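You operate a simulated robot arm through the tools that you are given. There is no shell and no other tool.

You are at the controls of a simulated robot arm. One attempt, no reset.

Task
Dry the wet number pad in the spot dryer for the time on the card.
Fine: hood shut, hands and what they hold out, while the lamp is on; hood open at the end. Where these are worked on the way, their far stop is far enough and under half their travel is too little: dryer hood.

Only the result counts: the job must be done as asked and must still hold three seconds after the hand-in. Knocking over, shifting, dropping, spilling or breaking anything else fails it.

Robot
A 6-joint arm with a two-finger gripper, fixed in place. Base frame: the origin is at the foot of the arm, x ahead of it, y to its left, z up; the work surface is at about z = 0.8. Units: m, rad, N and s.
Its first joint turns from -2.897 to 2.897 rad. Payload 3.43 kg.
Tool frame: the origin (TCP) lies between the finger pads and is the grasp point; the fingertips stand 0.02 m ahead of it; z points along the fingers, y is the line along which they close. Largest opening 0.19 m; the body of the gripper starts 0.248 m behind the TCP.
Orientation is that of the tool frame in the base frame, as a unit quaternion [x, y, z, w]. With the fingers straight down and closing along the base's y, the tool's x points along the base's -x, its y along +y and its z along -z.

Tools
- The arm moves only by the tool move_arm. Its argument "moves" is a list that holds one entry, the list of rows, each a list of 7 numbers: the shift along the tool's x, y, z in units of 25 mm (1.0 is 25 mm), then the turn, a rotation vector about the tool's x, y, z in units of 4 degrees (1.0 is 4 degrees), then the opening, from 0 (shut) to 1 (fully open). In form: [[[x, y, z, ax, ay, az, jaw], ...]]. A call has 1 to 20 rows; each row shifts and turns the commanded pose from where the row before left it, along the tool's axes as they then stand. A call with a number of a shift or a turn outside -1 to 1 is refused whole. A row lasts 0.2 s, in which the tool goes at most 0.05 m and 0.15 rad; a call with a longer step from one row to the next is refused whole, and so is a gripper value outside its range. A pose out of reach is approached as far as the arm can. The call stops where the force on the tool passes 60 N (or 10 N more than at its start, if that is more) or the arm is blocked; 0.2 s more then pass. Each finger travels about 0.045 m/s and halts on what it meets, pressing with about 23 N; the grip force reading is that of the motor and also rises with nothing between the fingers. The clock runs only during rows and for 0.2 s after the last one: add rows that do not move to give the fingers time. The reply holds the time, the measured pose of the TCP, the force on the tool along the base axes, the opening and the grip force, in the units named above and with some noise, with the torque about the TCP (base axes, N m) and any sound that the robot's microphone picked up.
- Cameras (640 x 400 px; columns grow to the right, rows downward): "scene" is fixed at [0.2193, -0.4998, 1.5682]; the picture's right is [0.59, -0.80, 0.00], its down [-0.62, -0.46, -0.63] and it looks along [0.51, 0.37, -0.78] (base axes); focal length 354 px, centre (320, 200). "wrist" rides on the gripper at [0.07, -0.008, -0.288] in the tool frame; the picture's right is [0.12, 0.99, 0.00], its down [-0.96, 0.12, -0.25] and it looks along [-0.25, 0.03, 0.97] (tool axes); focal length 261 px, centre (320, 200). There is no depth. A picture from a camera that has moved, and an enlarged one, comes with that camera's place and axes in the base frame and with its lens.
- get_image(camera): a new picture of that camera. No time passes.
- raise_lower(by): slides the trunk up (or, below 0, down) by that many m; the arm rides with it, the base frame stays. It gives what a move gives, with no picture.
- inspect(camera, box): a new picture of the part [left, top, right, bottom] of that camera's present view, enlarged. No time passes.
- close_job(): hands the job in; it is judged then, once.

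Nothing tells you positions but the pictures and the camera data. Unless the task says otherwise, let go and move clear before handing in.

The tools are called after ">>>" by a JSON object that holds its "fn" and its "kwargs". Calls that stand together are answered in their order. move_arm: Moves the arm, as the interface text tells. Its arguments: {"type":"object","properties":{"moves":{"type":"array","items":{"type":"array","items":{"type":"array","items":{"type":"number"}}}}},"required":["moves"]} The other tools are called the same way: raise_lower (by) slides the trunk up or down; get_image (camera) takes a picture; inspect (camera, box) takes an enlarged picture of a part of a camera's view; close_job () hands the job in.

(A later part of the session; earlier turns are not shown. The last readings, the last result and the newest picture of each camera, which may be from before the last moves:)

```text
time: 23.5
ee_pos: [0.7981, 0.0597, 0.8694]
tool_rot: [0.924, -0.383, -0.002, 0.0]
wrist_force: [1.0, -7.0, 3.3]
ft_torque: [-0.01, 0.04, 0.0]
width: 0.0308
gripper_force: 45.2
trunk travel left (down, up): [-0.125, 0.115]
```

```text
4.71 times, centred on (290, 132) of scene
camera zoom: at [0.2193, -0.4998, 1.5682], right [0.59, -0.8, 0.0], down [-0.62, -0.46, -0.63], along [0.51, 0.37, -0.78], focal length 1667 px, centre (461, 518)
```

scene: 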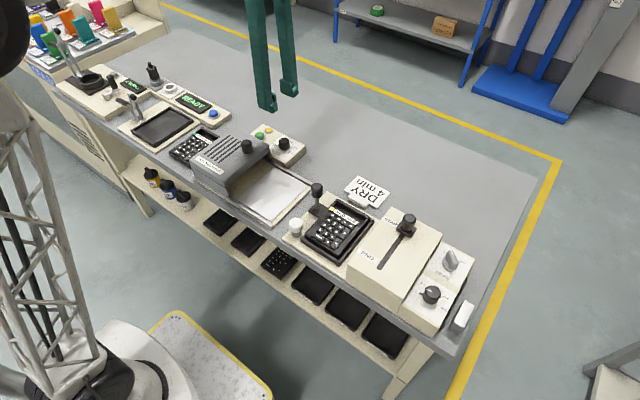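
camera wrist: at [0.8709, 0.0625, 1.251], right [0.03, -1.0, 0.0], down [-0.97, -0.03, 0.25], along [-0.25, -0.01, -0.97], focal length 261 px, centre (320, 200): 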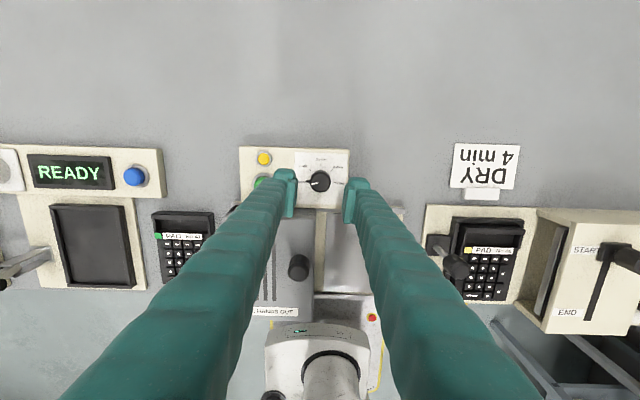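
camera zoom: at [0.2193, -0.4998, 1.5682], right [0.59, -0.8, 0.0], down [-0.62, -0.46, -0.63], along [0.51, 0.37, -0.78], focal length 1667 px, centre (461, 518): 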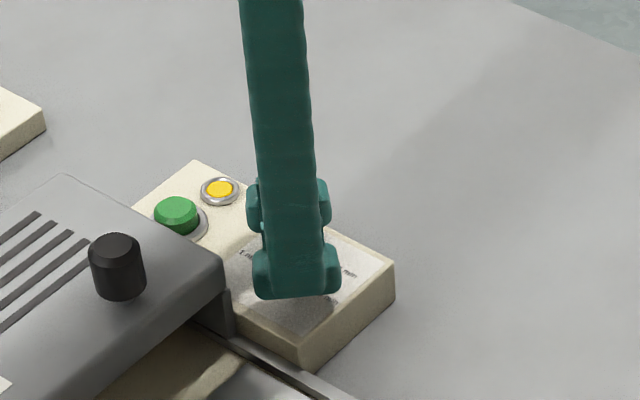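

The dial follows the gripper exactly. Continuing the turn past the hood corner, in steps.

>>> {"fn": "move_arm", "kwargs": {"moves": [[[0, 0, 0, 0, 0, 1, 0.1], [0, 0, 0, 0, 0, 1, 0.1], [0, 0, 0, 0, 0, 1, 0.1], [0, 0, 0, 0, 0, 1, 0.1], [0, 0, 0, 0, 0, 1, 0.1], [0, 0, 0, 0, 0, 1, 0.1], [0, 0, 0, 0, 0, 1, 0.1], [0, 0, 0, 0, 0, 1, 0.1], [0, 0, 0, 0, 0, 1, 0.1], [0, 0, 0, 0, 0, 1, 0.1], [0, 0, 0, 0, 0, 1, 0.1], [0, 0, 0, 0, 0, 1, 0.1]]]}}

>>> {"fn": "inspect", "kwargs": {"camera": "wrist", "box": [260, 140, 380, 240]}}

>>> {"fn": "inspect", "kwargs": {"camera": "scene", "box": [240, 90, 340, 175]}}

```text
time: 26.1
ee_pos: [0.7963, 0.0597, 0.8694]
tool_rot: [-0.688, 0.726, 0.002, -0.001]
wrist_force: [-11.9, -18.3, -2.2]
ft_torque: [-0.06, 0.06, 0.02]
width: 0.0308
gripper_force: 45.1
trunk travel left (down, up): [-0.125, 0.115]
```

```text
4.00 times, centred on (320, 190) of wrist
camera zoom: at [0.8035, -0.0121, 1.1563], right [-1.0, -0.07, 0.0], down [-0.06, 0.97, 0.25], along [-0.02, 0.25, -0.97], focal length 1043 px, centre (320, 240)
```

zoom: 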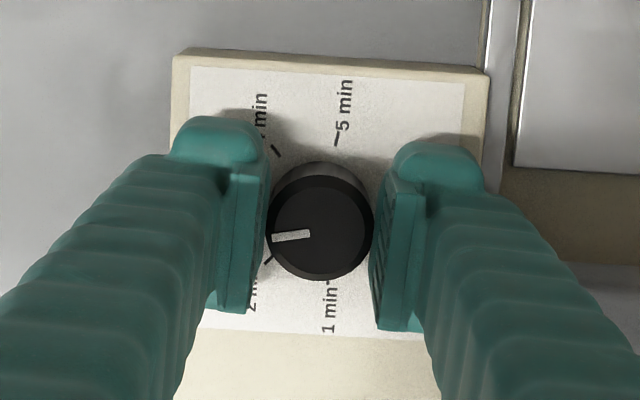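

```text
4.71 times, centred on (290, 132) of scene
camera zoom: at [0.2193, -0.4998, 1.5682], right [0.59, -0.8, 0.0], down [-0.62, -0.46, -0.63], along [0.51, 0.37, -0.78], focal length 1667 px, centre (461, 518)
```

zoom: 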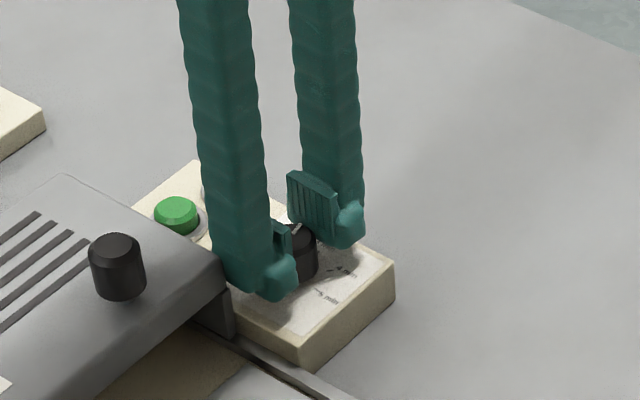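

The dial is just short of 3 min; side force is modest, so I'll ease the offset by about 1 mm and turn the remaining 62°.

>>> {"fn": "move_arm", "kwargs": {"moves": [[[0.04, 0.03, 0, 0, 0, 1, 0.1], [0, 0, 0, 0, 0, 1, 0.1], [0, 0, 0, 0, 0, 1, 0.1], [0, 0, 0, 0, 0, 1, 0.1], [0, 0, 0, 0, 0, 1, 0.1], [0, 0, 0, 0, 0, 1, 0.1], [0, 0, 0, 0, 0, 1, 0.1], [0, 0, 0, 0, 0, 1, 0.1], [0, 0, 0, 0, 0, 1, 0.1], [0, 0, 0, 0, 0, 1, 0.1], [0, 0, 0, 0, 0, 1, 0.1], [0, 0, 0, 0, 0, 1, 0.1], [0, 0, 0, 0, 0, 1, 0.1], [0, 0, 0, 0, 0, 1, 0.1], [0, 0, 0, 0, 0, 1, 0.1], [0, 0, 0, 0, 0, 0.5, 0.1], [0, 0, 0, 0, 0, 0, 0.1]]]}}

>>> {"fn": "inspect", "kwargs": {"camera": "wrist", "box": [260, 140, 380, 240]}}

>>> {"fn": "inspect", "kwargs": {"camera": "scene", "box": [240, 90, 340, 175]}}

```text
time: 29.7
ee_pos: [0.7957, 0.0597, 0.8692]
tool_rot: [-0.216, 0.976, 0.001, -0.003]
wrist_force: [-12.0, 3.6, -3.2]
ft_torque: [0.04, 0.03, 0.01]
width: 0.0308
gripper_force: 44.6
trunk travel left (down, up): [-0.125, 0.115]
```

```text
4.00 times, centred on (320, 190) of wrist
camera zoom: at [0.7378, 0.0218, 1.1566], right [-0.53, 0.85, 0.0], down [0.82, 0.51, 0.24], along [0.21, 0.13, -0.97], focal length 1043 px, centre (320, 240)
```

zoom: 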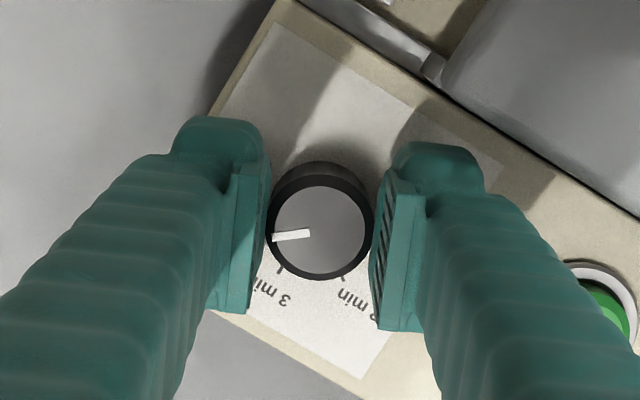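

```text
4.71 times, centred on (290, 132) of scene
camera zoom: at [0.2193, -0.4998, 1.5682], right [0.59, -0.8, 0.0], down [-0.62, -0.46, -0.63], along [0.51, 0.37, -0.78], focal length 1667 px, centre (461, 518)
```

zoom: 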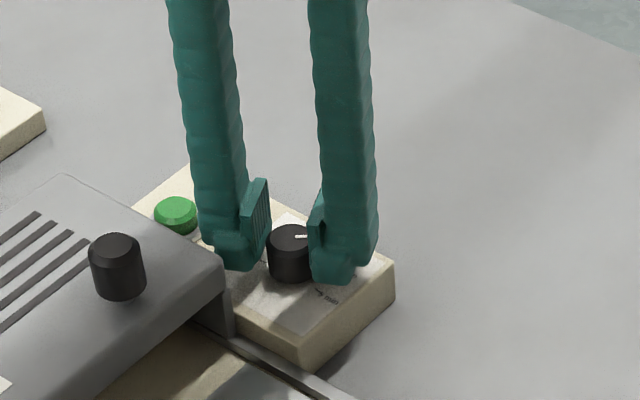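

The dial should be at 4 min. Releasing and rising to check it.

>>> {"fn": "move_arm", "kwargs": {"moves": [[[0, 0, 0, 0, 0, 0, 0.25], [0, 0, 0, 0, 0, 0, 0.25], [0, 0, 0, 0, 0, 0, 0.25], [0, 0, -0.5, 0, 0, 0, 0.25], [0, 0, -1, 0, 0, 0, 0.25], [0, 0, -1, 0, 0, 0, 0.25], [0, 0, -1, 0, 0, 0, 0.25], [0, 0, -1, 0, 0, 0, 0.5], [0, 0, -1, 0, 0, 0, 0.5], [0, 0, 0, 0, 0, 0, 0.5]]]}}

>>> {"fn": "inspect", "kwargs": {"camera": "wrist", "box": [260, 130, 380, 230]}}

>>> {"fn": "inspect", "kwargs": {"camera": "scene", "box": [250, 115, 320, 165]}}

```text
time: 31.9
ee_pos: [0.7979, 0.0608, 1.0063]
tool_rot: [-0.216, 0.976, 0.001, -0.002]
wrist_force: [-0.1, -0.4, -0.5]
ft_torque: [0.03, 0.01, 0.01]
width: 0.0952
gripper_force: 0.0
trunk travel left (down, up): [-0.125, 0.115]
```

```text
4.00 times, centred on (320, 180) of wrist
camera zoom: at [0.7388, 0.0215, 1.2945], right [-0.53, 0.85, 0.0], down [0.82, 0.51, 0.24], along [0.21, 0.13, -0.97], focal length 1043 px, centre (320, 280)
```

zoom: 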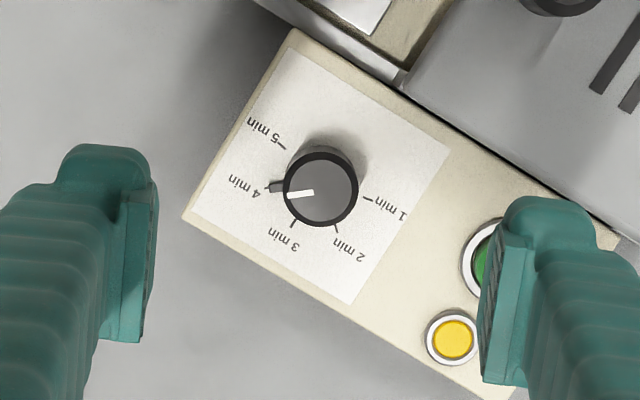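

```text
8.00 times, centred on (285, 140) of scene
camera zoom: at [0.2193, -0.4998, 1.5682], right [0.59, -0.8, 0.0], down [-0.62, -0.46, -0.63], along [0.51, 0.37, -0.78], focal length 2834 px, centre (600, 680)
```

zoom: 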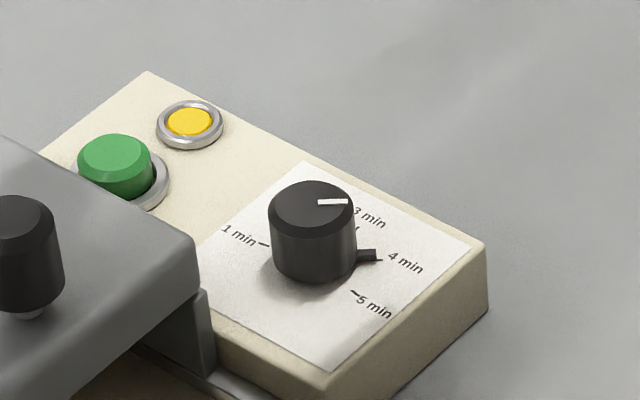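

The pointer stub sits exactly on 4 min. Now I'll turn the gripper back and move above pad 40 to plan the pick between the white and black knobs.

>>> {"fn": "move_arm", "kwargs": {"moves": [[[0, 0, 0, 0, 0, 1, 0.6], [0, 0, 0, 0, 0, 1, 0.6], [0, 0, 0, 0, 0, 1, 0.6], [0, 0, 0, 0, 0, 1, 0.6], [0, 0, 0, 0, 0, 1, 0.6], [0, 0, 0, 0, 0, 1, 0.6], [0, 0, 0, 0, 0, 0.25, 0.6], [0.495, -0.91, 0, 0, 0, 0, 0.6], [0.495, -0.91, 0, 0, 0, 0, 0.6], [0.495, -0.91, 0, 0, 0, 0, 0.6], [0.495, -0.91, 0, 0, 0, 0, 0.6], [0.495, -0.91, 0, 0, 0, 0, 0.6], [0.495, -0.91, 0, 0, 0, 0, 0.6], [0.495, -0.91, 0, 0, 0, 0, 0.6], [0.495, -0.91, 0, 0, 0, 0, 0.6], [0.495, -0.91, 0, 0, 0, 0, 0.6], [0.495, -0.91, 0, 0, 0, 0, 0.6], [0.495, -0.91, 0, 0, 0, 0, 0.6], [0.495, -0.91, 0, 0, 0, 0, 0.6], [0.495, -0.91, 0, 0, 0, 0, 0.6]]]}}

>>> {"fn": "get_image", "kwargs": {"camera": "wrist"}}

>>> {"fn": "inspect", "kwargs": {"camera": "wrist", "box": [220, 130, 420, 270]}}

>>> {"fn": "get_image", "kwargs": {"camera": "scene"}}

```text
time: 36.1
ee_pos: [0.6369, -0.2381, 1.0071]
tool_rot: [0.0, 1.0, 0.001, -0.002]
wrist_force: [-0.2, -0.1, 0.1]
ft_torque: [-0.09, 0.04, 0.01]
width: 0.1141
gripper_force: 0.1
trunk travel left (down, up): [-0.125, 0.115]
```

```text
taken
camera wrist: at [0.5684, -0.2468, 1.2952], right [-0.12, 0.99, 0.0], down [0.96, 0.12, 0.24], along [0.24, 0.03, -0.97], focal length 261 px, centre (320, 200)
```

wrist: 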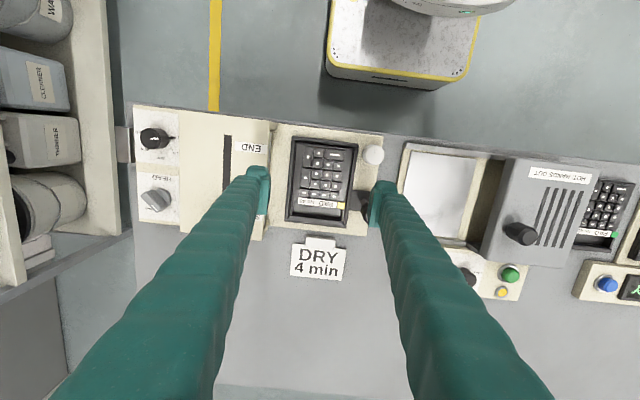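

```text
2.86 times, centred on (320, 200) of wrist
camera zoom: at [0.5684, -0.2468, 1.2952], right [-0.12, 0.99, 0.0], down [0.96, 0.12, 0.24], along [0.24, 0.03, -0.97], focal length 745 px, centre (320, 200)
```

zoom: 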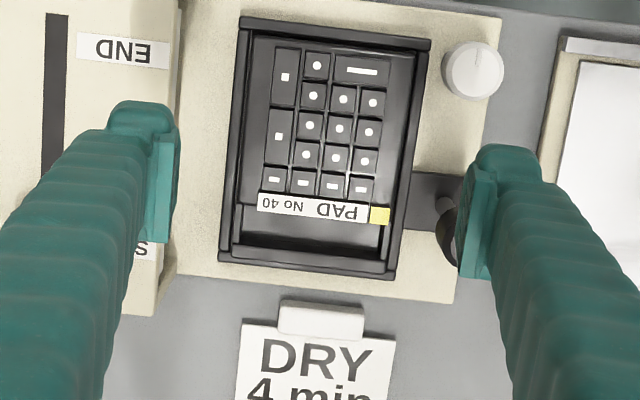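

```text
taken
```

scene: 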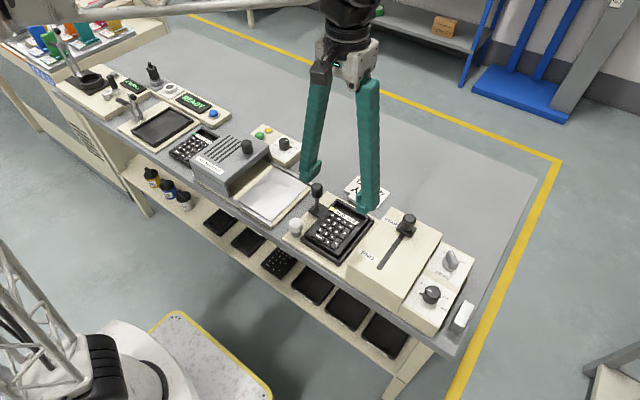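

The pick zone is confirmed: fingers at x≈0.638 fit between the white knob and the black lever knob, and the opening of 0.103 m clears the box on the right. Descending partway first.

>>> {"fn": "move_arm", "kwargs": {"moves": [[[-0.04, 0.1, 0, 0, -0.06, 0, 0.542], [0, 0, 0.8, 0, 0, 0, 0.542], [0, 0, 0.8, 0, 0, 0, 0.542], [0, 0, 0.8, 0, 0, 0, 0.542], [0, 0, 0.44, 0, 0, 0, 0.542], [0, 0, 0, 0, 0, 0, 0.542]]]}}

>>> {"fn": "inspect", "kwargs": {"camera": "wrist", "box": [230, 130, 410, 270]}}

>>> {"fn": "inspect", "kwargs": {"camera": "scene", "box": [270, 120, 430, 270]}}

```text
time: 37.5
ee_pos: [0.6373, -0.2346, 0.936]
tool_rot: [-0.001, 1.0, 0.001, 0.0]
wrist_force: [0.7, -0.5, -0.4]
ft_torque: [-0.01, 0.0, -0.04]
width: 0.1031
gripper_force: 0.1
trunk travel left (down, up): [-0.125, 0.115]
```

```text
2.86 times, centred on (320, 200) of wrist
camera zoom: at [0.5674, -0.2442, 1.2231], right [-0.12, 0.99, 0.0], down [0.96, 0.12, 0.25], along [0.25, 0.03, -0.97], focal length 745 px, centre (320, 200)
```

zoom: 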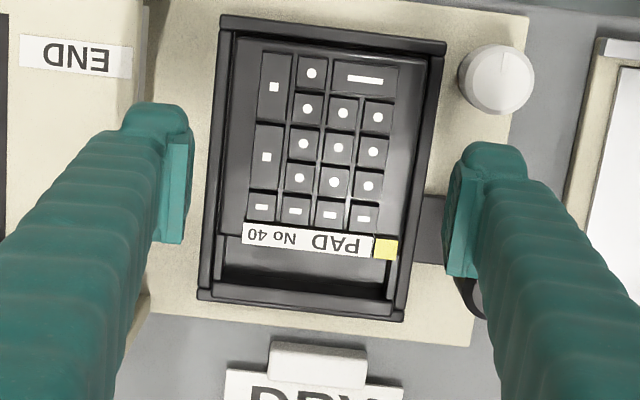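

```text
2.67 times, centred on (350, 195) of scene
camera zoom: at [0.2193, -0.4998, 1.5682], right [0.59, -0.8, 0.0], down [-0.62, -0.46, -0.63], along [0.51, 0.37, -0.78], focal length 945 px, centre (240, 213)
```

zoom: 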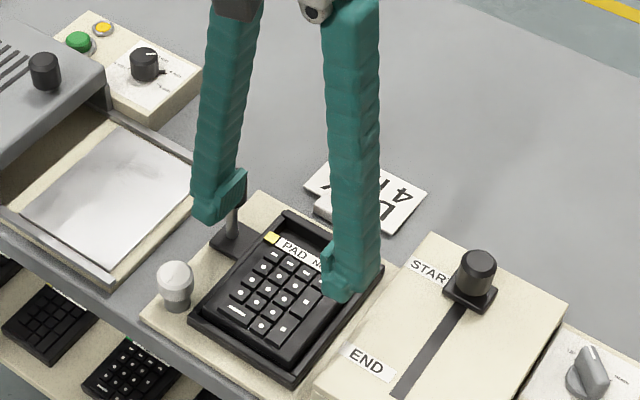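

Fingers line up with the pad's sides and no overlap with the knobs is visible. Descending the rest slowly.

>>> {"fn": "move_arm", "kwargs": {"moves": [[[0, 0, 0.6, 0, 0, 0, 0.542], [0, 0, 0.6, 0, 0, 0, 0.542], [0, 0, 0.6, 0, 0, 0, 0.542], [0, 0, 0.6, 0, 0, 0, 0.542], [0, 0, 0.6, 0, 0, 0, 0.542], [0, 0, 0.3, 0, 0, 0, 0.542], [0, 0, 0.2, 0, 0, 0, 0.542], [0, 0, 0, 0, 0, 0, 0.542]]]}}

>>> {"fn": "inspect", "kwargs": {"camera": "wrist", "box": [230, 130, 410, 270]}}

>>> {"fn": "inspect", "kwargs": {"camera": "scene", "box": [280, 160, 400, 280]}}

```text
time: 39.3
ee_pos: [0.6376, -0.235, 0.8481]
tool_rot: [0.0, 1.0, 0.001, 0.0]
wrist_force: [-0.5, 0.8, -0.6]
ft_torque: [0.02, -0.04, 0.02]
width: 0.1029
gripper_force: 0.0
trunk travel left (down, up): [-0.125, 0.115]
```

```text
2.86 times, centred on (320, 200) of wrist
camera zoom: at [0.5676, -0.2446, 1.1361], right [-0.12, 0.99, 0.0], down [0.96, 0.12, 0.25], along [0.25, 0.03, -0.97], focal length 745 px, centre (320, 200)
```

zoom: 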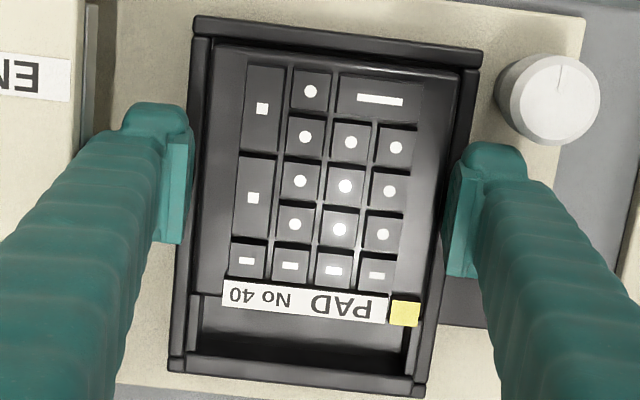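

```text
3.33 times, centred on (340, 220) of scene
camera zoom: at [0.2193, -0.4998, 1.5682], right [0.59, -0.8, 0.0], down [-0.62, -0.46, -0.63], along [0.51, 0.37, -0.78], focal length 1181 px, centre (253, 133)
```

zoom: 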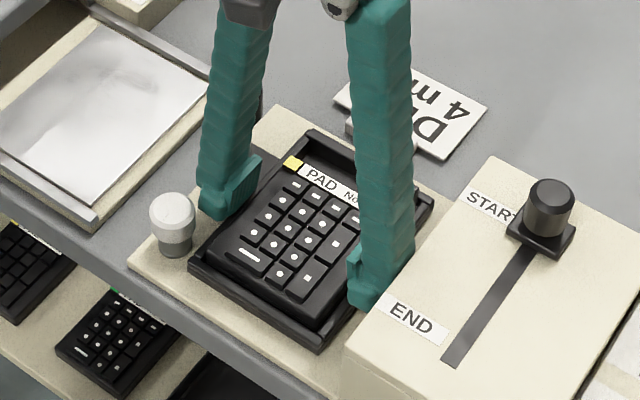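

No contact on the way down, and the tips are above the rim inside its outer width. Closing on the pad's sides.

>>> {"fn": "move_arm", "kwargs": {"moves": [[[0, 0, 0, 0, 0, 0, 0.45], [0, 0, 0, 0, 0, 0, 0.4], [0, 0, 0, 0, 0, 0, 0.4], [0, 0, 0, 0, 0, 0, 0.4]]]}}

>>> {"fn": "inspect", "kwargs": {"camera": "wrist", "box": [230, 130, 410, 270]}}

```text
time: 40.3
ee_pos: [0.6377, -0.2359, 0.8496]
tool_rot: [0.0, 1.0, 0.002, 0.0]
wrist_force: [0.2, -1.6, 0.9]
ft_torque: [0.03, -0.01, -0.01]
width: 0.0991
gripper_force: 23.6
trunk travel left (down, up): [-0.125, 0.115]
```

```text
2.86 times, centred on (320, 200) of wrist
camera zoom: at [0.5676, -0.2446, 1.1362], right [-0.12, 0.99, 0.0], down [0.96, 0.12, 0.25], along [0.25, 0.03, -0.97], focal length 745 px, centre (320, 200)
```

zoom: 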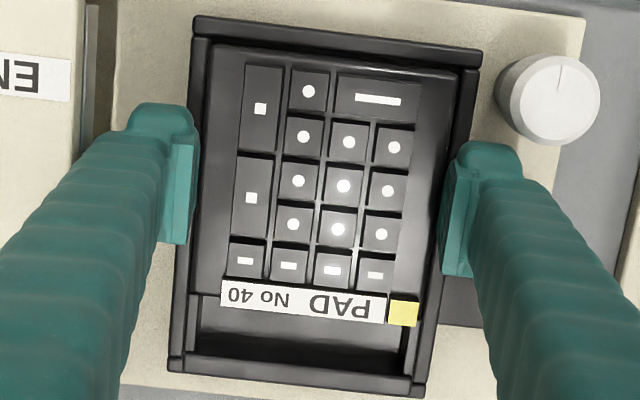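

Gripped at 0.099 m, consistent with the pad body. Lifting gently to see if it is free.

>>> {"fn": "move_arm", "kwargs": {"moves": [[[0, 0, -0.2, 0, 0, 0, 0.4], [0, 0, -0.3, 0, 0, 0, 0.4], [0, 0, -0.3, 0, 0, 0, 0.4], [0, 0, 0, 0, 0, 0, 0.4]]]}}

>>> {"fn": "inspect", "kwargs": {"camera": "wrist", "box": [230, 130, 410, 270]}}

>>> {"fn": "inspect", "kwargs": {"camera": "scene", "box": [280, 160, 400, 280]}}

```text
time: 41.3
ee_pos: [0.6385, -0.2339, 0.8675]
tool_rot: [0.001, 1.0, 0.001, 0.0]
wrist_force: [1.0, -0.8, -0.7]
ft_torque: [0.03, 0.08, -0.02]
width: 0.0989
gripper_force: 23.1
trunk travel left (down, up): [-0.125, 0.115]
```

```text
2.86 times, centred on (320, 200) of wrist
camera zoom: at [0.5675, -0.2442, 1.1558], right [-0.12, 0.99, 0.0], down [0.96, 0.12, 0.25], along [0.25, 0.03, -0.97], focal length 745 px, centre (320, 200)
```

zoom: 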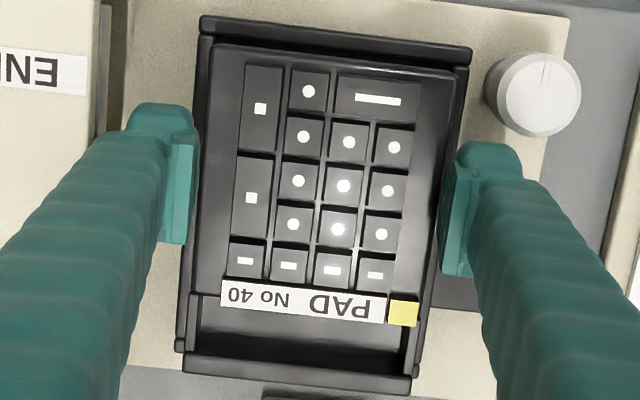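

```text
3.33 times, centred on (340, 220) of scene
camera zoom: at [0.2193, -0.4998, 1.5682], right [0.59, -0.8, 0.0], down [-0.62, -0.46, -0.63], along [0.51, 0.37, -0.78], focal length 1181 px, centre (253, 133)
```

zoom: 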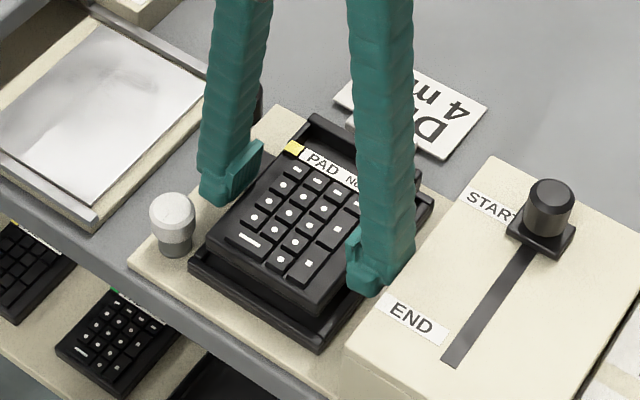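

The pad lifts freely. I'll raise it well above the lever knob and carry it over to the dryer plate.

>>> {"fn": "move_arm", "kwargs": {"moves": [[[0, 0, -0.5, 0, 0, 0, 0.4], [0, 0, -0.8, 0, 0, 0, 0.4], [0, 0, -0.8, 0, 0, 0, 0.4], [0, 0, -0.8, 0, 0, 0, 0.4], [0, 0, -0.8, 0, 0, 0, 0.4], [0, 0, -0.8, 0, 0, 0, 0.4], [-0.02, 0.4, 0, 0, 0, 0, 0.4], [-0.02, 0.8, 0, 0, 0, 0, 0.4], [-0.02, 0.8, 0, 0, 0, 0, 0.4], [-0.02, 0.8, 0, 0, 0, 0, 0.4], [-0.02, 0.8, 0, 0, 0, 0, 0.4], [-0.02, 0.8, 0, 0, 0, 0, 0.4], [-0.02, 0.8, 0, 0, 0, 0, 0.4], [-0.02, 0.8, 0, 0, 0, 0, 0.4], [0, 0.8, 0, 0, 0, 0, 0.4], [0, 0.8, 0, 0, 0, 0, 0.4], [0, 0.8, 0, 0, 0, 0, 0.4], [0, 0, 0, 0, 0, 0, 0.4]]]}}

>>> {"fn": "get_image", "kwargs": {"camera": "wrist"}}

>>> {"fn": "inspect", "kwargs": {"camera": "scene", "box": [180, 60, 380, 240]}}

>>> {"fn": "inspect", "kwargs": {"camera": "wrist", "box": [220, 130, 420, 270]}}

```text
time: 45.1
ee_pos: [0.6424, -0.0257, 0.9812]
tool_rot: [-0.001, 1.0, 0.001, 0.0]
wrist_force: [-0.3, 0.4, -1.2]
ft_torque: [0.01, 0.02, -0.05]
width: 0.0991
gripper_force: 23.8
trunk travel left (down, up): [-0.125, 0.115]
```

```text
taken
camera wrist: at [0.5716, -0.0346, 1.2687], right [-0.12, 0.99, 0.0], down [0.96, 0.12, 0.25], along [0.25, 0.03, -0.97], focal length 261 px, centre (320, 200)
```

wrist: 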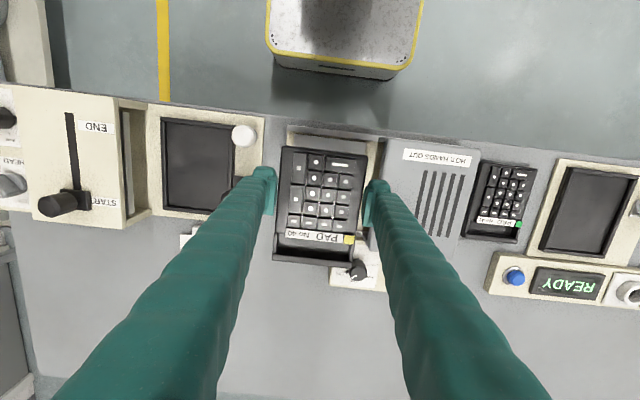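

```text
2.22 times, centred on (280, 150) of scene
camera zoom: at [0.2193, -0.4998, 1.5682], right [0.59, -0.8, 0.0], down [-0.62, -0.46, -0.63], along [0.51, 0.37, -0.78], focal length 787 px, centre (409, 311)
```

zoom: 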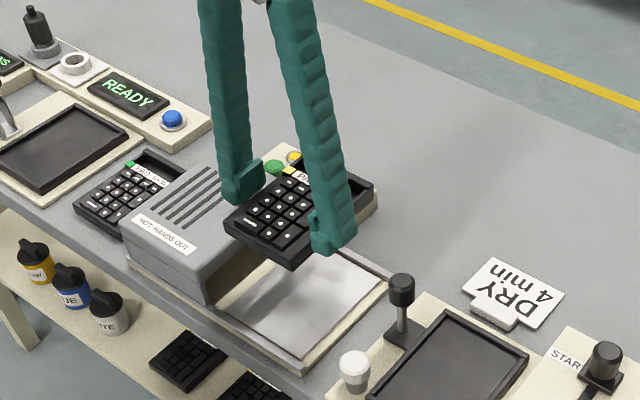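

```text
2.86 times, centred on (320, 200) of wrist
camera zoom: at [0.5716, -0.0346, 1.2687], right [-0.12, 0.99, 0.0], down [0.96, 0.12, 0.25], along [0.25, 0.03, -0.97], focal length 745 px, centre (320, 200)
```

zoom: 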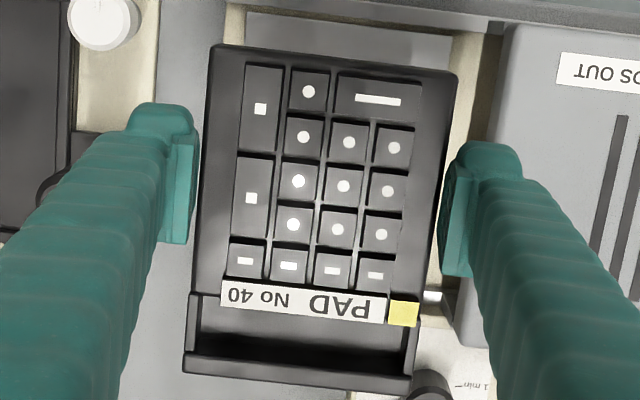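

The pad is over the plate, with about 10 mm of room to the hood. Lowering it towards the plate, slowing at the end.

>>> {"fn": "move_arm", "kwargs": {"moves": [[[0, 0, 0.5, 0, 0, 0, 0.4], [0, 0, 0.8, 0, 0, 0, 0.4], [0, 0, 0.8, 0, 0, 0, 0.4], [0, 0, 0.8, 0, 0, 0, 0.4], [0, 0, 0.8, 0, 0, 0, 0.4], [0, 0, 0.5, 0, 0, 0, 0.4], [0, 0, 0.2, 0, 0, 0, 0.4], [0, 0, 0.1, 0, 0, 0, 0.4], [0, 0, 0, 0, 0, 0, 0.4]]]}}

>>> {"fn": "inspect", "kwargs": {"camera": "scene", "box": [180, 110, 340, 230]}}

>>> {"fn": "inspect", "kwargs": {"camera": "wrist", "box": [220, 130, 420, 270]}}

```text
time: 47.1
ee_pos: [0.6424, -0.0243, 0.8687]
tool_rot: [0.0, 1.0, 0.001, 0.0]
wrist_force: [-0.6, 0.3, -1.1]
ft_torque: [0.02, 0.01, -0.06]
width: 0.0989
gripper_force: 23.2
trunk travel left (down, up): [-0.125, 0.115]
```

```text
3.33 times, centred on (260, 170) of scene
camera zoom: at [0.2193, -0.4998, 1.5682], right [0.59, -0.8, 0.0], down [-0.62, -0.46, -0.63], along [0.51, 0.37, -0.78], focal length 1181 px, centre (520, 300)
```

zoom: 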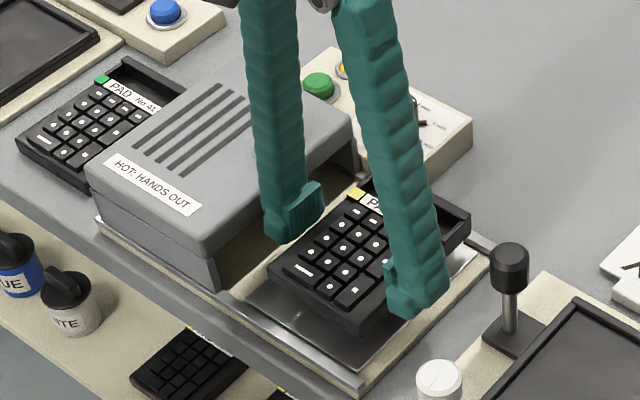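

```text
2.86 times, centred on (320, 200) of wrist
camera zoom: at [0.5714, -0.0342, 1.1557], right [-0.12, 0.99, 0.0], down [0.96, 0.12, 0.25], along [0.25, 0.03, -0.97], focal length 745 px, centre (320, 200)
```

zoom: 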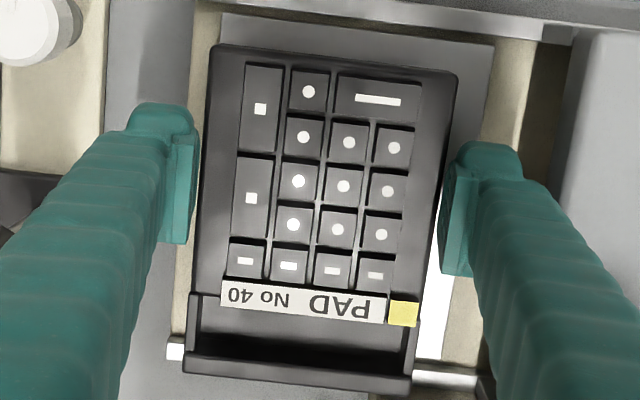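

Nearly down. I'll nudge 3 mm towards the plate's centre and lower in small steps until the pad touches.

>>> {"fn": "move_arm", "kwargs": {"moves": [[[0, 0.12, 0.1, 0, 0, 0, 0.4], [0, 0, 0.1, 0, 0, 0, 0.4], [0, 0, 0, 0, 0, 0, 0.4]]]}}

>>> {"fn": "inspect", "kwargs": {"camera": "scene", "box": [220, 150, 320, 230]}}

```text
time: 47.9
ee_pos: [0.6405, -0.0224, 0.8647]
tool_rot: [0.0, 1.0, 0.001, 0.0]
wrist_force: [-0.4, 1.0, -1.5]
ft_torque: [-0.03, 0.0, 0.0]
width: 0.0987
gripper_force: 23.1
trunk travel left (down, up): [-0.125, 0.115]
```

```text
5.00 times, centred on (270, 190) of scene
camera zoom: at [0.2193, -0.4998, 1.5682], right [0.59, -0.8, 0.0], down [-0.62, -0.46, -0.63], along [0.51, 0.37, -0.78], focal length 1771 px, centre (570, 250)
```

zoom: 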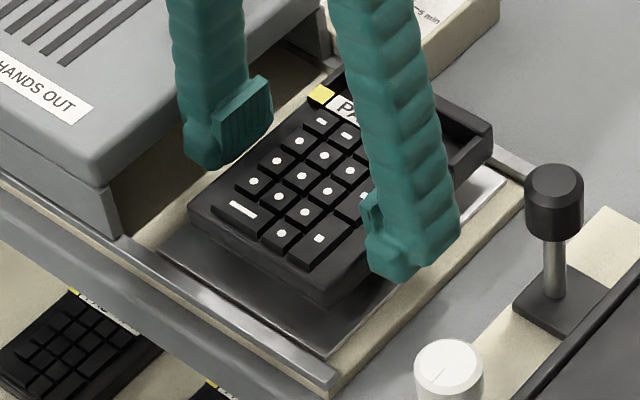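

>>> {"fn": "move_arm", "kwargs": {"moves": [[[0, 0, 0.1, 0, 0, 0, 0.4], [0, 0, 0.1, 0, 0, 0, 0.4], [0, 0, 0, 0, 0, 0, 0.4]]]}}

>>> {"fn": "move_arm", "kwargs": {"moves": [[[0, 0, 0.08, 0, 0, 0, 0.4], [0, 0, 0, 0, 0, 0, 0.4]]]}}

>>> {"fn": "inspect", "kwargs": {"camera": "scene", "box": [220, 150, 320, 230]}}

```text
time: 48.7
ee_pos: [0.6427, -0.0223, 0.8572]
tool_rot: [0.001, 1.0, 0.001, -0.001]
wrist_force: [-0.6, -0.2, -1.3]
ft_torque: [0.02, 0.02, 0.02]
width: 0.0991
gripper_force: 23.2
trunk travel left (down, up): [-0.125, 0.115]
```

```text
time: 49.3
ee_pos: [0.6414, -0.0216, 0.857]
tool_rot: [0.0, 1.0, 0.001, -0.001]
wrist_force: [-0.9, 0.6, -1.9]
ft_torque: [-0.01, 0.02, 0.0]
width: 0.0991
gripper_force: 23.4
trunk travel left (down, up): [-0.125, 0.115]
```

```text
5.00 times, centred on (270, 190) of scene
camera zoom: at [0.2193, -0.4998, 1.5682], right [0.59, -0.8, 0.0], down [-0.62, -0.46, -0.63], along [0.51, 0.37, -0.78], focal length 1771 px, centre (570, 250)
```

zoom: 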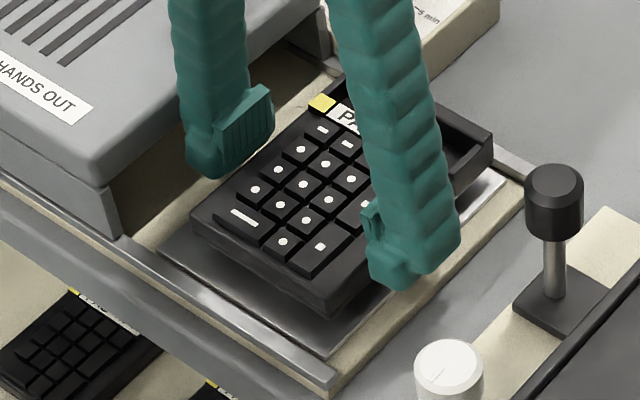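

Still no contact. Continuing in small steps.

>>> {"fn": "move_arm", "kwargs": {"moves": [[[0, 0, 0.1, 0, 0, 0, 0.4], [0, 0, 0, 0, 0, 0, 0.4]]]}}

>>> {"fn": "move_arm", "kwargs": {"moves": [[[0, 0, 0.08, 0, 0, 0, 0.4], [0, 0, 0, 0, 0, 0, 0.4]]]}}

>>> {"fn": "inspect", "kwargs": {"camera": "scene", "box": [220, 150, 320, 230]}}

```text
time: 49.9
ee_pos: [0.6413, -0.021, 0.853]
tool_rot: [-0.001, 1.0, 0.002, 0.0]
wrist_force: [-0.2, -0.8, -1.2]
ft_torque: [-0.02, 0.0, -0.01]
width: 0.0991
gripper_force: 23.5
trunk travel left (down, up): [-0.125, 0.115]
```

```text
time: 50.5
ee_pos: [0.641, -0.0218, 0.852]
tool_rot: [0.001, 1.0, 0.001, 0.0]
wrist_force: [0.1, 0.2, -0.6]
ft_torque: [0.0, 0.03, 0.01]
width: 0.0989
gripper_force: 22.9
trunk travel left (down, up): [-0.125, 0.115]
```

```text
5.00 times, centred on (270, 190) of scene
camera zoom: at [0.2193, -0.4998, 1.5682], right [0.59, -0.8, 0.0], down [-0.62, -0.46, -0.63], along [0.51, 0.37, -0.78], focal length 1771 px, centre (570, 250)
```

zoom: 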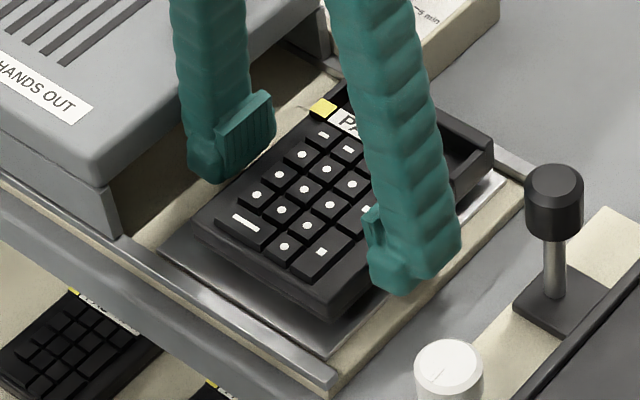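

>>> {"fn": "move_arm", "kwargs": {"moves": [[[0, 0, 0.08, 0, 0, 0, 0.4], [0, 0, 0, 0, 0, 0, 0.4]]]}}

>>> {"fn": "move_arm", "kwargs": {"moves": [[[0, 0, 0.08, 0, 0, 0, 0.4], [0, 0, 0, 0, 0, 0, 0.4]]]}}

>>> {"fn": "inspect", "kwargs": {"camera": "scene", "box": [220, 150, 320, 230]}}

```text
time: 51.1
ee_pos: [0.6416, -0.0215, 0.8495]
tool_rot: [0.0, 1.0, 0.001, 0.0]
wrist_force: [0.3, -0.3, -1.1]
ft_torque: [0.01, 0.03, 0.01]
width: 0.0989
gripper_force: 23.5
trunk travel left (down, up): [-0.125, 0.115]
```

```text
time: 51.7
ee_pos: [0.6413, -0.0211, 0.8486]
tool_rot: [0.0, 1.0, 0.0, 0.0]
wrist_force: [-0.9, -0.3, -1.6]
ft_torque: [-0.02, -0.01, 0.01]
width: 0.099
gripper_force: 23.3
trunk travel left (down, up): [-0.125, 0.115]
```

```text
5.00 times, centred on (270, 190) of scene
camera zoom: at [0.2193, -0.4998, 1.5682], right [0.59, -0.8, 0.0], down [-0.62, -0.46, -0.63], along [0.51, 0.37, -0.78], focal length 1771 px, centre (570, 250)
```

zoom: 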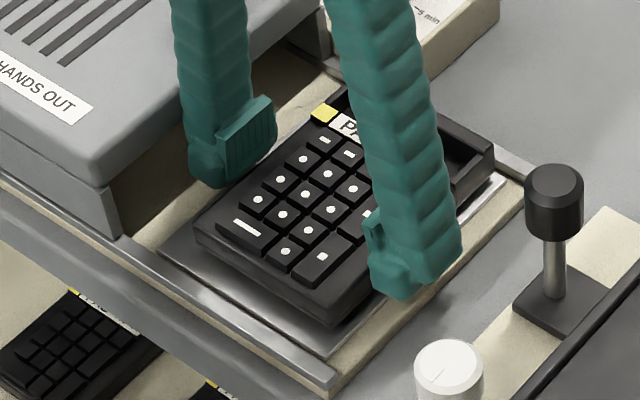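

>>> {"fn": "move_arm", "kwargs": {"moves": [[[0, 0, 0.08, 0, 0, 0, 0.4], [0, 0, 0, 0, 0, 0, 0.4]]]}}

>>> {"fn": "move_arm", "kwargs": {"moves": [[[0, 0, 0.08, 0, 0, 0, 0.4], [0, 0, 0, 0, 0, 0, 0.4]]]}}

>>> {"fn": "inspect", "kwargs": {"camera": "scene", "box": [220, 150, 320, 230]}}

```text
time: 52.3
ee_pos: [0.6406, -0.0215, 0.8473]
tool_rot: [0.0, 1.0, 0.001, 0.0]
wrist_force: [0.0, 1.2, -1.4]
ft_torque: [0.0, 0.04, -0.03]
width: 0.099
gripper_force: 22.7
trunk travel left (down, up): [-0.125, 0.115]
```

```text
time: 52.9
ee_pos: [0.6401, -0.0218, 0.8437]
tool_rot: [0.0, 1.0, 0.001, 0.0]
wrist_force: [-0.1, 0.5, -2.1]
ft_torque: [-0.01, 0.03, 0.02]
width: 0.0991
gripper_force: 22.8
trunk travel left (down, up): [-0.125, 0.115]
```

```text
5.00 times, centred on (270, 190) of scene
camera zoom: at [0.2193, -0.4998, 1.5682], right [0.59, -0.8, 0.0], down [-0.62, -0.46, -0.63], along [0.51, 0.37, -0.78], focal length 1771 px, centre (570, 250)
```

zoom: 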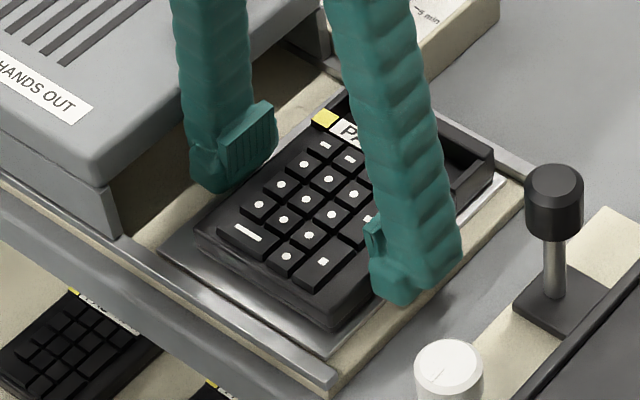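

>>> {"fn": "move_arm", "kwargs": {"moves": [[[0, 0, 0.08, 0, 0, 0, 0.4], [0, 0, 0, 0, 0, 0, 0.4]]]}}

>>> {"fn": "move_arm", "kwargs": {"moves": [[[0, 0, 0.08, 0, 0, 0, 0.4], [0, 0, 0, 0, 0, 0, 0.4]]]}}

>>> {"fn": "inspect", "kwargs": {"camera": "scene", "box": [220, 150, 320, 230]}}

```text
time: 53.5
ee_pos: [0.6413, -0.0219, 0.8427]
tool_rot: [0.0, 1.0, 0.001, 0.001]
wrist_force: [0.0, 0.7, 13.3]
ft_torque: [-0.02, -0.02, 0.02]
width: 0.0993
gripper_force: 23.2
trunk travel left (down, up): [-0.125, 0.115]
```

```text
time: 54.1
ee_pos: [0.6418, -0.0226, 0.8415]
tool_rot: [0.0, 1.0, 0.0, 0.001]
wrist_force: [2.9, 1.0, 19.6]
ft_torque: [-0.01, -0.04, 0.0]
width: 0.0989
gripper_force: 23.0
trunk travel left (down, up): [-0.125, 0.115]
```

```text
5.00 times, centred on (270, 190) of scene
camera zoom: at [0.2193, -0.4998, 1.5682], right [0.59, -0.8, 0.0], down [-0.62, -0.46, -0.63], along [0.51, 0.37, -0.78], focal length 1771 px, centre (570, 250)
```

zoom: 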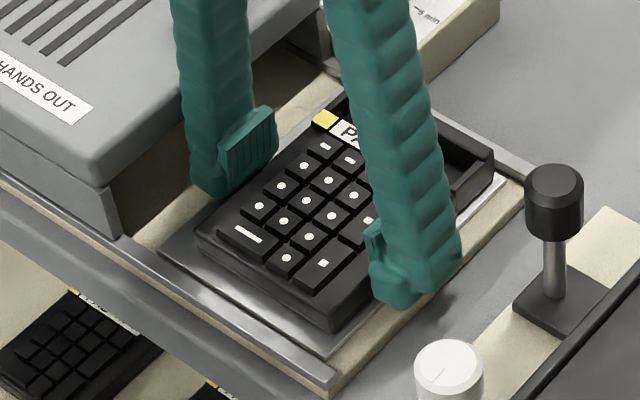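

The pad is down (13–20 N of contact). I'll unload slightly, open a few millimetres and rise straight up.

>>> {"fn": "move_arm", "kwargs": {"moves": [[[0, 0, -0.08, 0, 0, 0, 0.4], [0, 0, 0, 0, 0, 0, 0.548], [0, 0, 0, 0, 0, 0, 0.548], [0, 0, 0, 0, 0, 0, 0.548]]]}}

>>> {"fn": "inspect", "kwargs": {"camera": "wrist", "box": [220, 130, 420, 270]}}

>>> {"fn": "inspect", "kwargs": {"camera": "scene", "box": [220, 150, 320, 230]}}

```text
time: 55.1
ee_pos: [0.6407, -0.021, 0.8418]
tool_rot: [0.001, 1.0, 0.0, 0.0]
wrist_force: [0.0, 0.0, 0.1]
ft_torque: [0.02, 0.04, 0.01]
width: 0.104
gripper_force: 0.1
trunk travel left (down, up): [-0.125, 0.115]
```

```text
2.86 times, centred on (320, 200) of wrist
camera zoom: at [0.5712, -0.0309, 1.1289], right [-0.12, 0.99, 0.0], down [0.96, 0.12, 0.25], along [0.25, 0.03, -0.97], focal length 745 px, centre (320, 200)
```

zoom: 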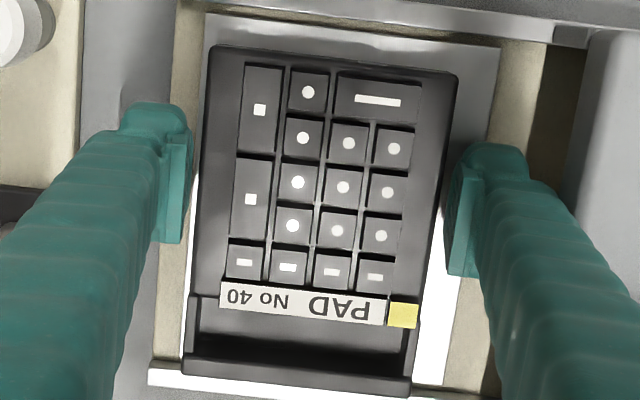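

```text
5.00 times, centred on (270, 190) of scene
camera zoom: at [0.2193, -0.4998, 1.5682], right [0.59, -0.8, 0.0], down [-0.62, -0.46, -0.63], along [0.51, 0.37, -0.78], focal length 1771 px, centre (570, 250)
```

zoom: 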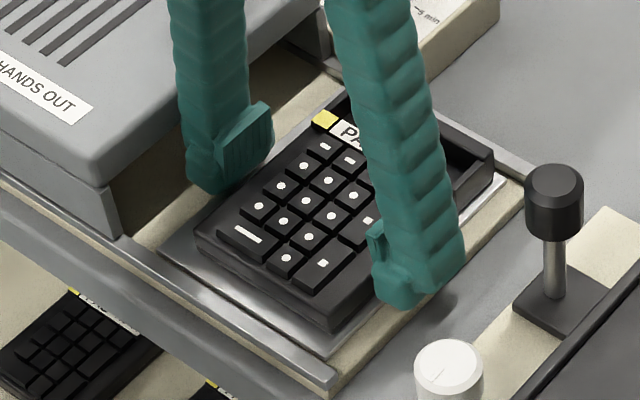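

The pad is released and resting on the plate. Rising and moving over the hood's knob.

>>> {"fn": "move_arm", "kwargs": {"moves": [[[0, 0, -0.4, 0, 0, 0, 0.548], [0, 0, -0.8, 0, 0, 0, 0.548], [0, 0, -0.8, 0, 0, 0, 0.548], [0, 0, -0.8, 0, 0, 0, 0.548], [0, 0, -0.9, 0, 0, 0, 0.548], [0, 0, -0.9, 0, 0, 0, 0.548], [0, 0, -0.9, 0, 0, 0, 0.4], [-0.4, 0.87, -0.3, 0, 0, 0, 0.35], [-0.4, 0.87, 0, 0, 0, 0, 0.35], [-0.4, 0.87, 0, 0, 0, 0, 0.35], [-0.4, 0.87, 0, 0, 0, 0, 0.35], [0, 0.8, 0, 0, 0, 0, 0.35], [0, 0, 0, 0, 0, 0, 0.35]]]}}

>>> {"fn": "inspect", "kwargs": {"camera": "wrist", "box": [220, 110, 420, 250]}}

>>> {"fn": "inspect", "kwargs": {"camera": "scene", "box": [180, 80, 340, 220]}}

```text
time: 57.9
ee_pos: [0.6806, 0.0852, 0.9863]
tool_rot: [0.0, 1.0, 0.001, 0.0]
wrist_force: [0.4, 0.8, -0.2]
ft_torque: [0.0, -0.01, -0.01]
width: 0.0666
gripper_force: 0.0
trunk travel left (down, up): [-0.125, 0.115]
```

```text
2.86 times, centred on (320, 180) of wrist
camera zoom: at [0.6111, 0.0761, 1.2743], right [-0.12, 0.99, 0.0], down [0.96, 0.12, 0.25], along [0.25, 0.03, -0.97], focal length 745 px, centre (320, 257)
```

zoom: 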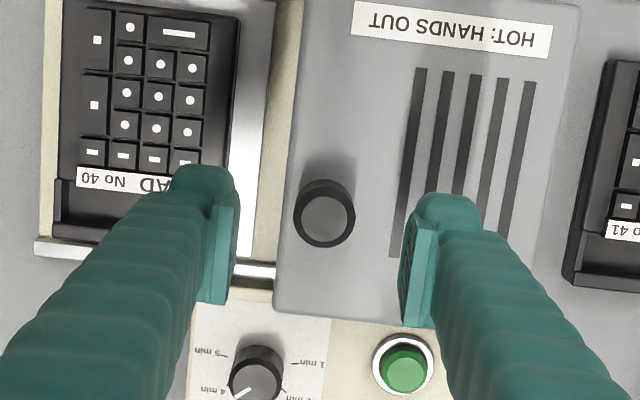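

```text
2.86 times, centred on (260, 150) of scene
camera zoom: at [0.2193, -0.4998, 1.5682], right [0.59, -0.8, 0.0], down [-0.62, -0.46, -0.63], along [0.51, 0.37, -0.78], focal length 1012 px, centre (491, 343)
```

zoom: 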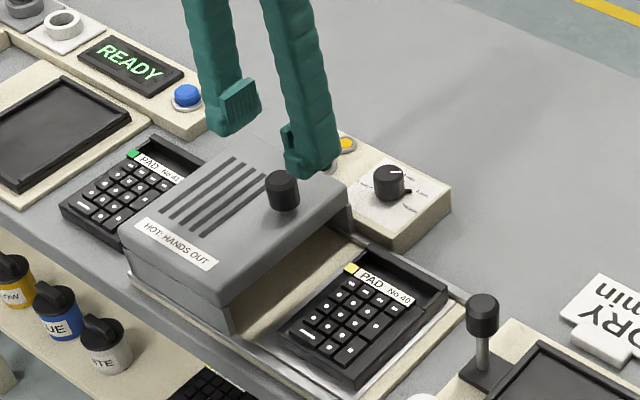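

The pad sits well on the plate and the knob is at (0.679, 0.088). Descending onto it and closing.

>>> {"fn": "move_arm", "kwargs": {"moves": [[[0.06, 0.09, 0.6, 0, 0, 0, 0.35], [0, 0, 0.8, 0, 0, 0, 0.35], [0, 0, 0.8, 0, 0, 0, 0.35], [0, 0, 0.5, 0, 0, 0, 0.35], [0, 0, 0, 0, 0, 0, 0.1], [0, 0, 0, 0, 0, 0, 0.1], [0, 0, 0, 0, 0, 0, 0.1], [0, 0, 0, 0, 0, 0, 0.1], [0, 0, 0, 0, 0, 0, 0.1]]]}}

>>> {"fn": "inspect", "kwargs": {"camera": "scene", "box": [180, 80, 340, 220]}}

```text
time: 59.9
ee_pos: [0.6795, 0.0879, 0.919]
tool_rot: [0.0, 1.0, 0.001, 0.0]
wrist_force: [0.5, -0.6, -2.4]
ft_torque: [-0.08, -0.01, 0.01]
width: 0.0289
gripper_force: 45.2
trunk travel left (down, up): [-0.125, 0.115]
```

```text
2.86 times, centred on (260, 150) of scene
camera zoom: at [0.2193, -0.4998, 1.5682], right [0.59, -0.8, 0.0], down [-0.62, -0.46, -0.63], along [0.51, 0.37, -0.78], focal length 1012 px, centre (491, 343)
```

zoom: 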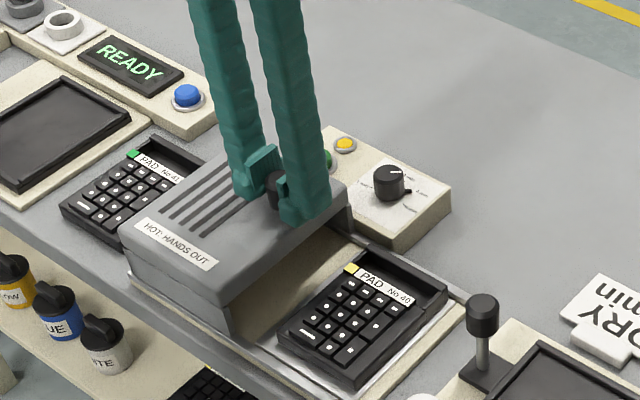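

The knob is gripped. Sliding the hood towards -y, first a short distance to check that it moves along the rails.

>>> {"fn": "move_arm", "kwargs": {"moves": [[[0, -0.3, 0, 0, 0, 0, 0.1], [0, -0.4, 0, 0, 0, 0, 0.1], [0, -0.4, 0, 0, 0, 0, 0.1], [0, 0, 0, 0, 0, 0, 0.1]]]}}

>>> {"fn": "inspect", "kwargs": {"camera": "scene", "box": [180, 80, 340, 220]}}

```text
time: 60.9
ee_pos: [0.6791, 0.0594, 0.9191]
tool_rot: [0.0, 1.0, 0.0, -0.001]
wrist_force: [-8.9, 0.4, -0.7]
ft_torque: [0.0, 0.22, -0.01]
width: 0.0287
gripper_force: 45.1
trunk travel left (down, up): [-0.125, 0.115]
```

```text
2.86 times, centred on (260, 150) of scene
camera zoom: at [0.2193, -0.4998, 1.5682], right [0.59, -0.8, 0.0], down [-0.62, -0.46, -0.63], along [0.51, 0.37, -0.78], focal length 1012 px, centre (491, 343)
```

zoom: 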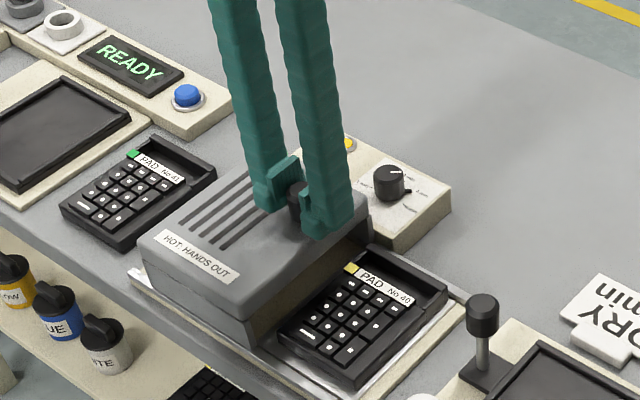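

The hood slides smoothly. Continuing over the pad, watching force.

>>> {"fn": "move_arm", "kwargs": {"moves": [[[0, -0.4, 0, 0, 0, 0, 0.1], [0, -0.4, 0, 0, 0, 0, 0.1], [0, -0.4, 0, 0, 0, 0, 0.1], [0, -0.4, 0, 0, 0, 0, 0.1], [0, -0.4, 0, 0, 0, 0, 0.1], [0, 0, 0, 0, 0, 0, 0.1]]]}}

>>> {"fn": "inspect", "kwargs": {"camera": "scene", "box": [180, 80, 340, 220]}}

```text
time: 62.3
ee_pos: [0.6804, 0.0096, 0.9196]
tool_rot: [0.0, 1.0, 0.002, 0.0]
wrist_force: [-7.0, 0.4, -4.8]
ft_torque: [0.0, 0.09, 0.04]
width: 0.0287
gripper_force: 44.5
trunk travel left (down, up): [-0.125, 0.115]
```

```text
2.86 times, centred on (260, 150) of scene
camera zoom: at [0.2193, -0.4998, 1.5682], right [0.59, -0.8, 0.0], down [-0.62, -0.46, -0.63], along [0.51, 0.37, -0.78], focal length 1012 px, centre (491, 343)
```

zoom: 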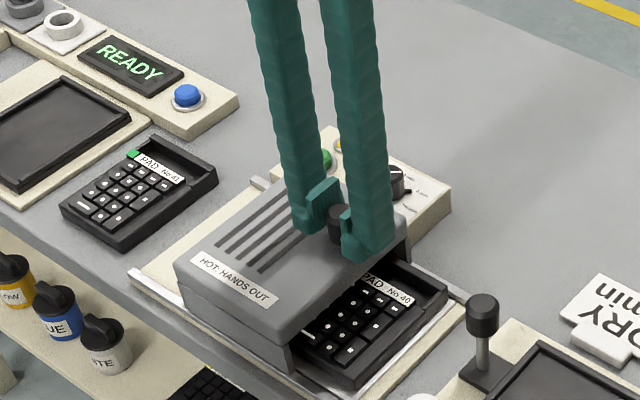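

Still clear, and the pad isn't touched. Continuing to the closed stop.

>>> {"fn": "move_arm", "kwargs": {"moves": [[[0, -0.4, 0, 0, 0, 0, 0.1], [0, -0.4, 0, 0, 0, 0, 0.1], [0, -0.4, 0, 0, 0, 0, 0.1], [0, -0.4, 0, 0, 0, 0, 0.1], [0, -0.3, 0, 0, 0, 0, 0.1], [0, -0.2, 0, 0, 0, 0, 0.1], [0, 0, 0, 0, 0, 0, 0.1]]]}}

>>> {"fn": "inspect", "kwargs": {"camera": "scene", "box": [200, 90, 360, 230]}}

```text
time: 63.9
ee_pos: [0.6808, -0.0423, 0.9196]
tool_rot: [0.0, 1.0, 0.001, -0.001]
wrist_force: [-5.5, 0.2, -7.4]
ft_torque: [0.02, 0.06, 0.03]
width: 0.0286
gripper_force: 45.1
trunk travel left (down, up): [-0.125, 0.115]
```

```text
2.86 times, centred on (280, 160) of scene
camera zoom: at [0.2193, -0.4998, 1.5682], right [0.59, -0.8, 0.0], down [-0.62, -0.46, -0.63], along [0.51, 0.37, -0.78], focal length 1012 px, centre (434, 314)
```

zoom: 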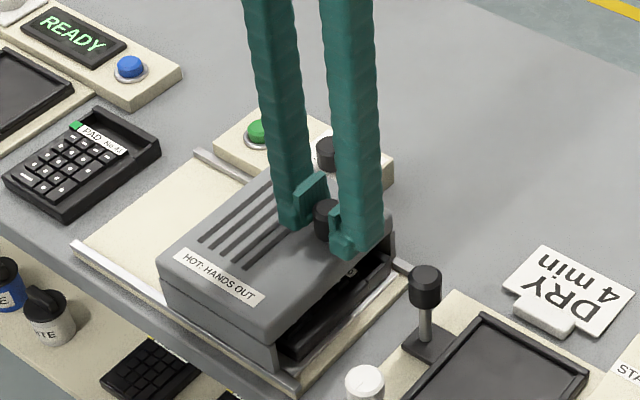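

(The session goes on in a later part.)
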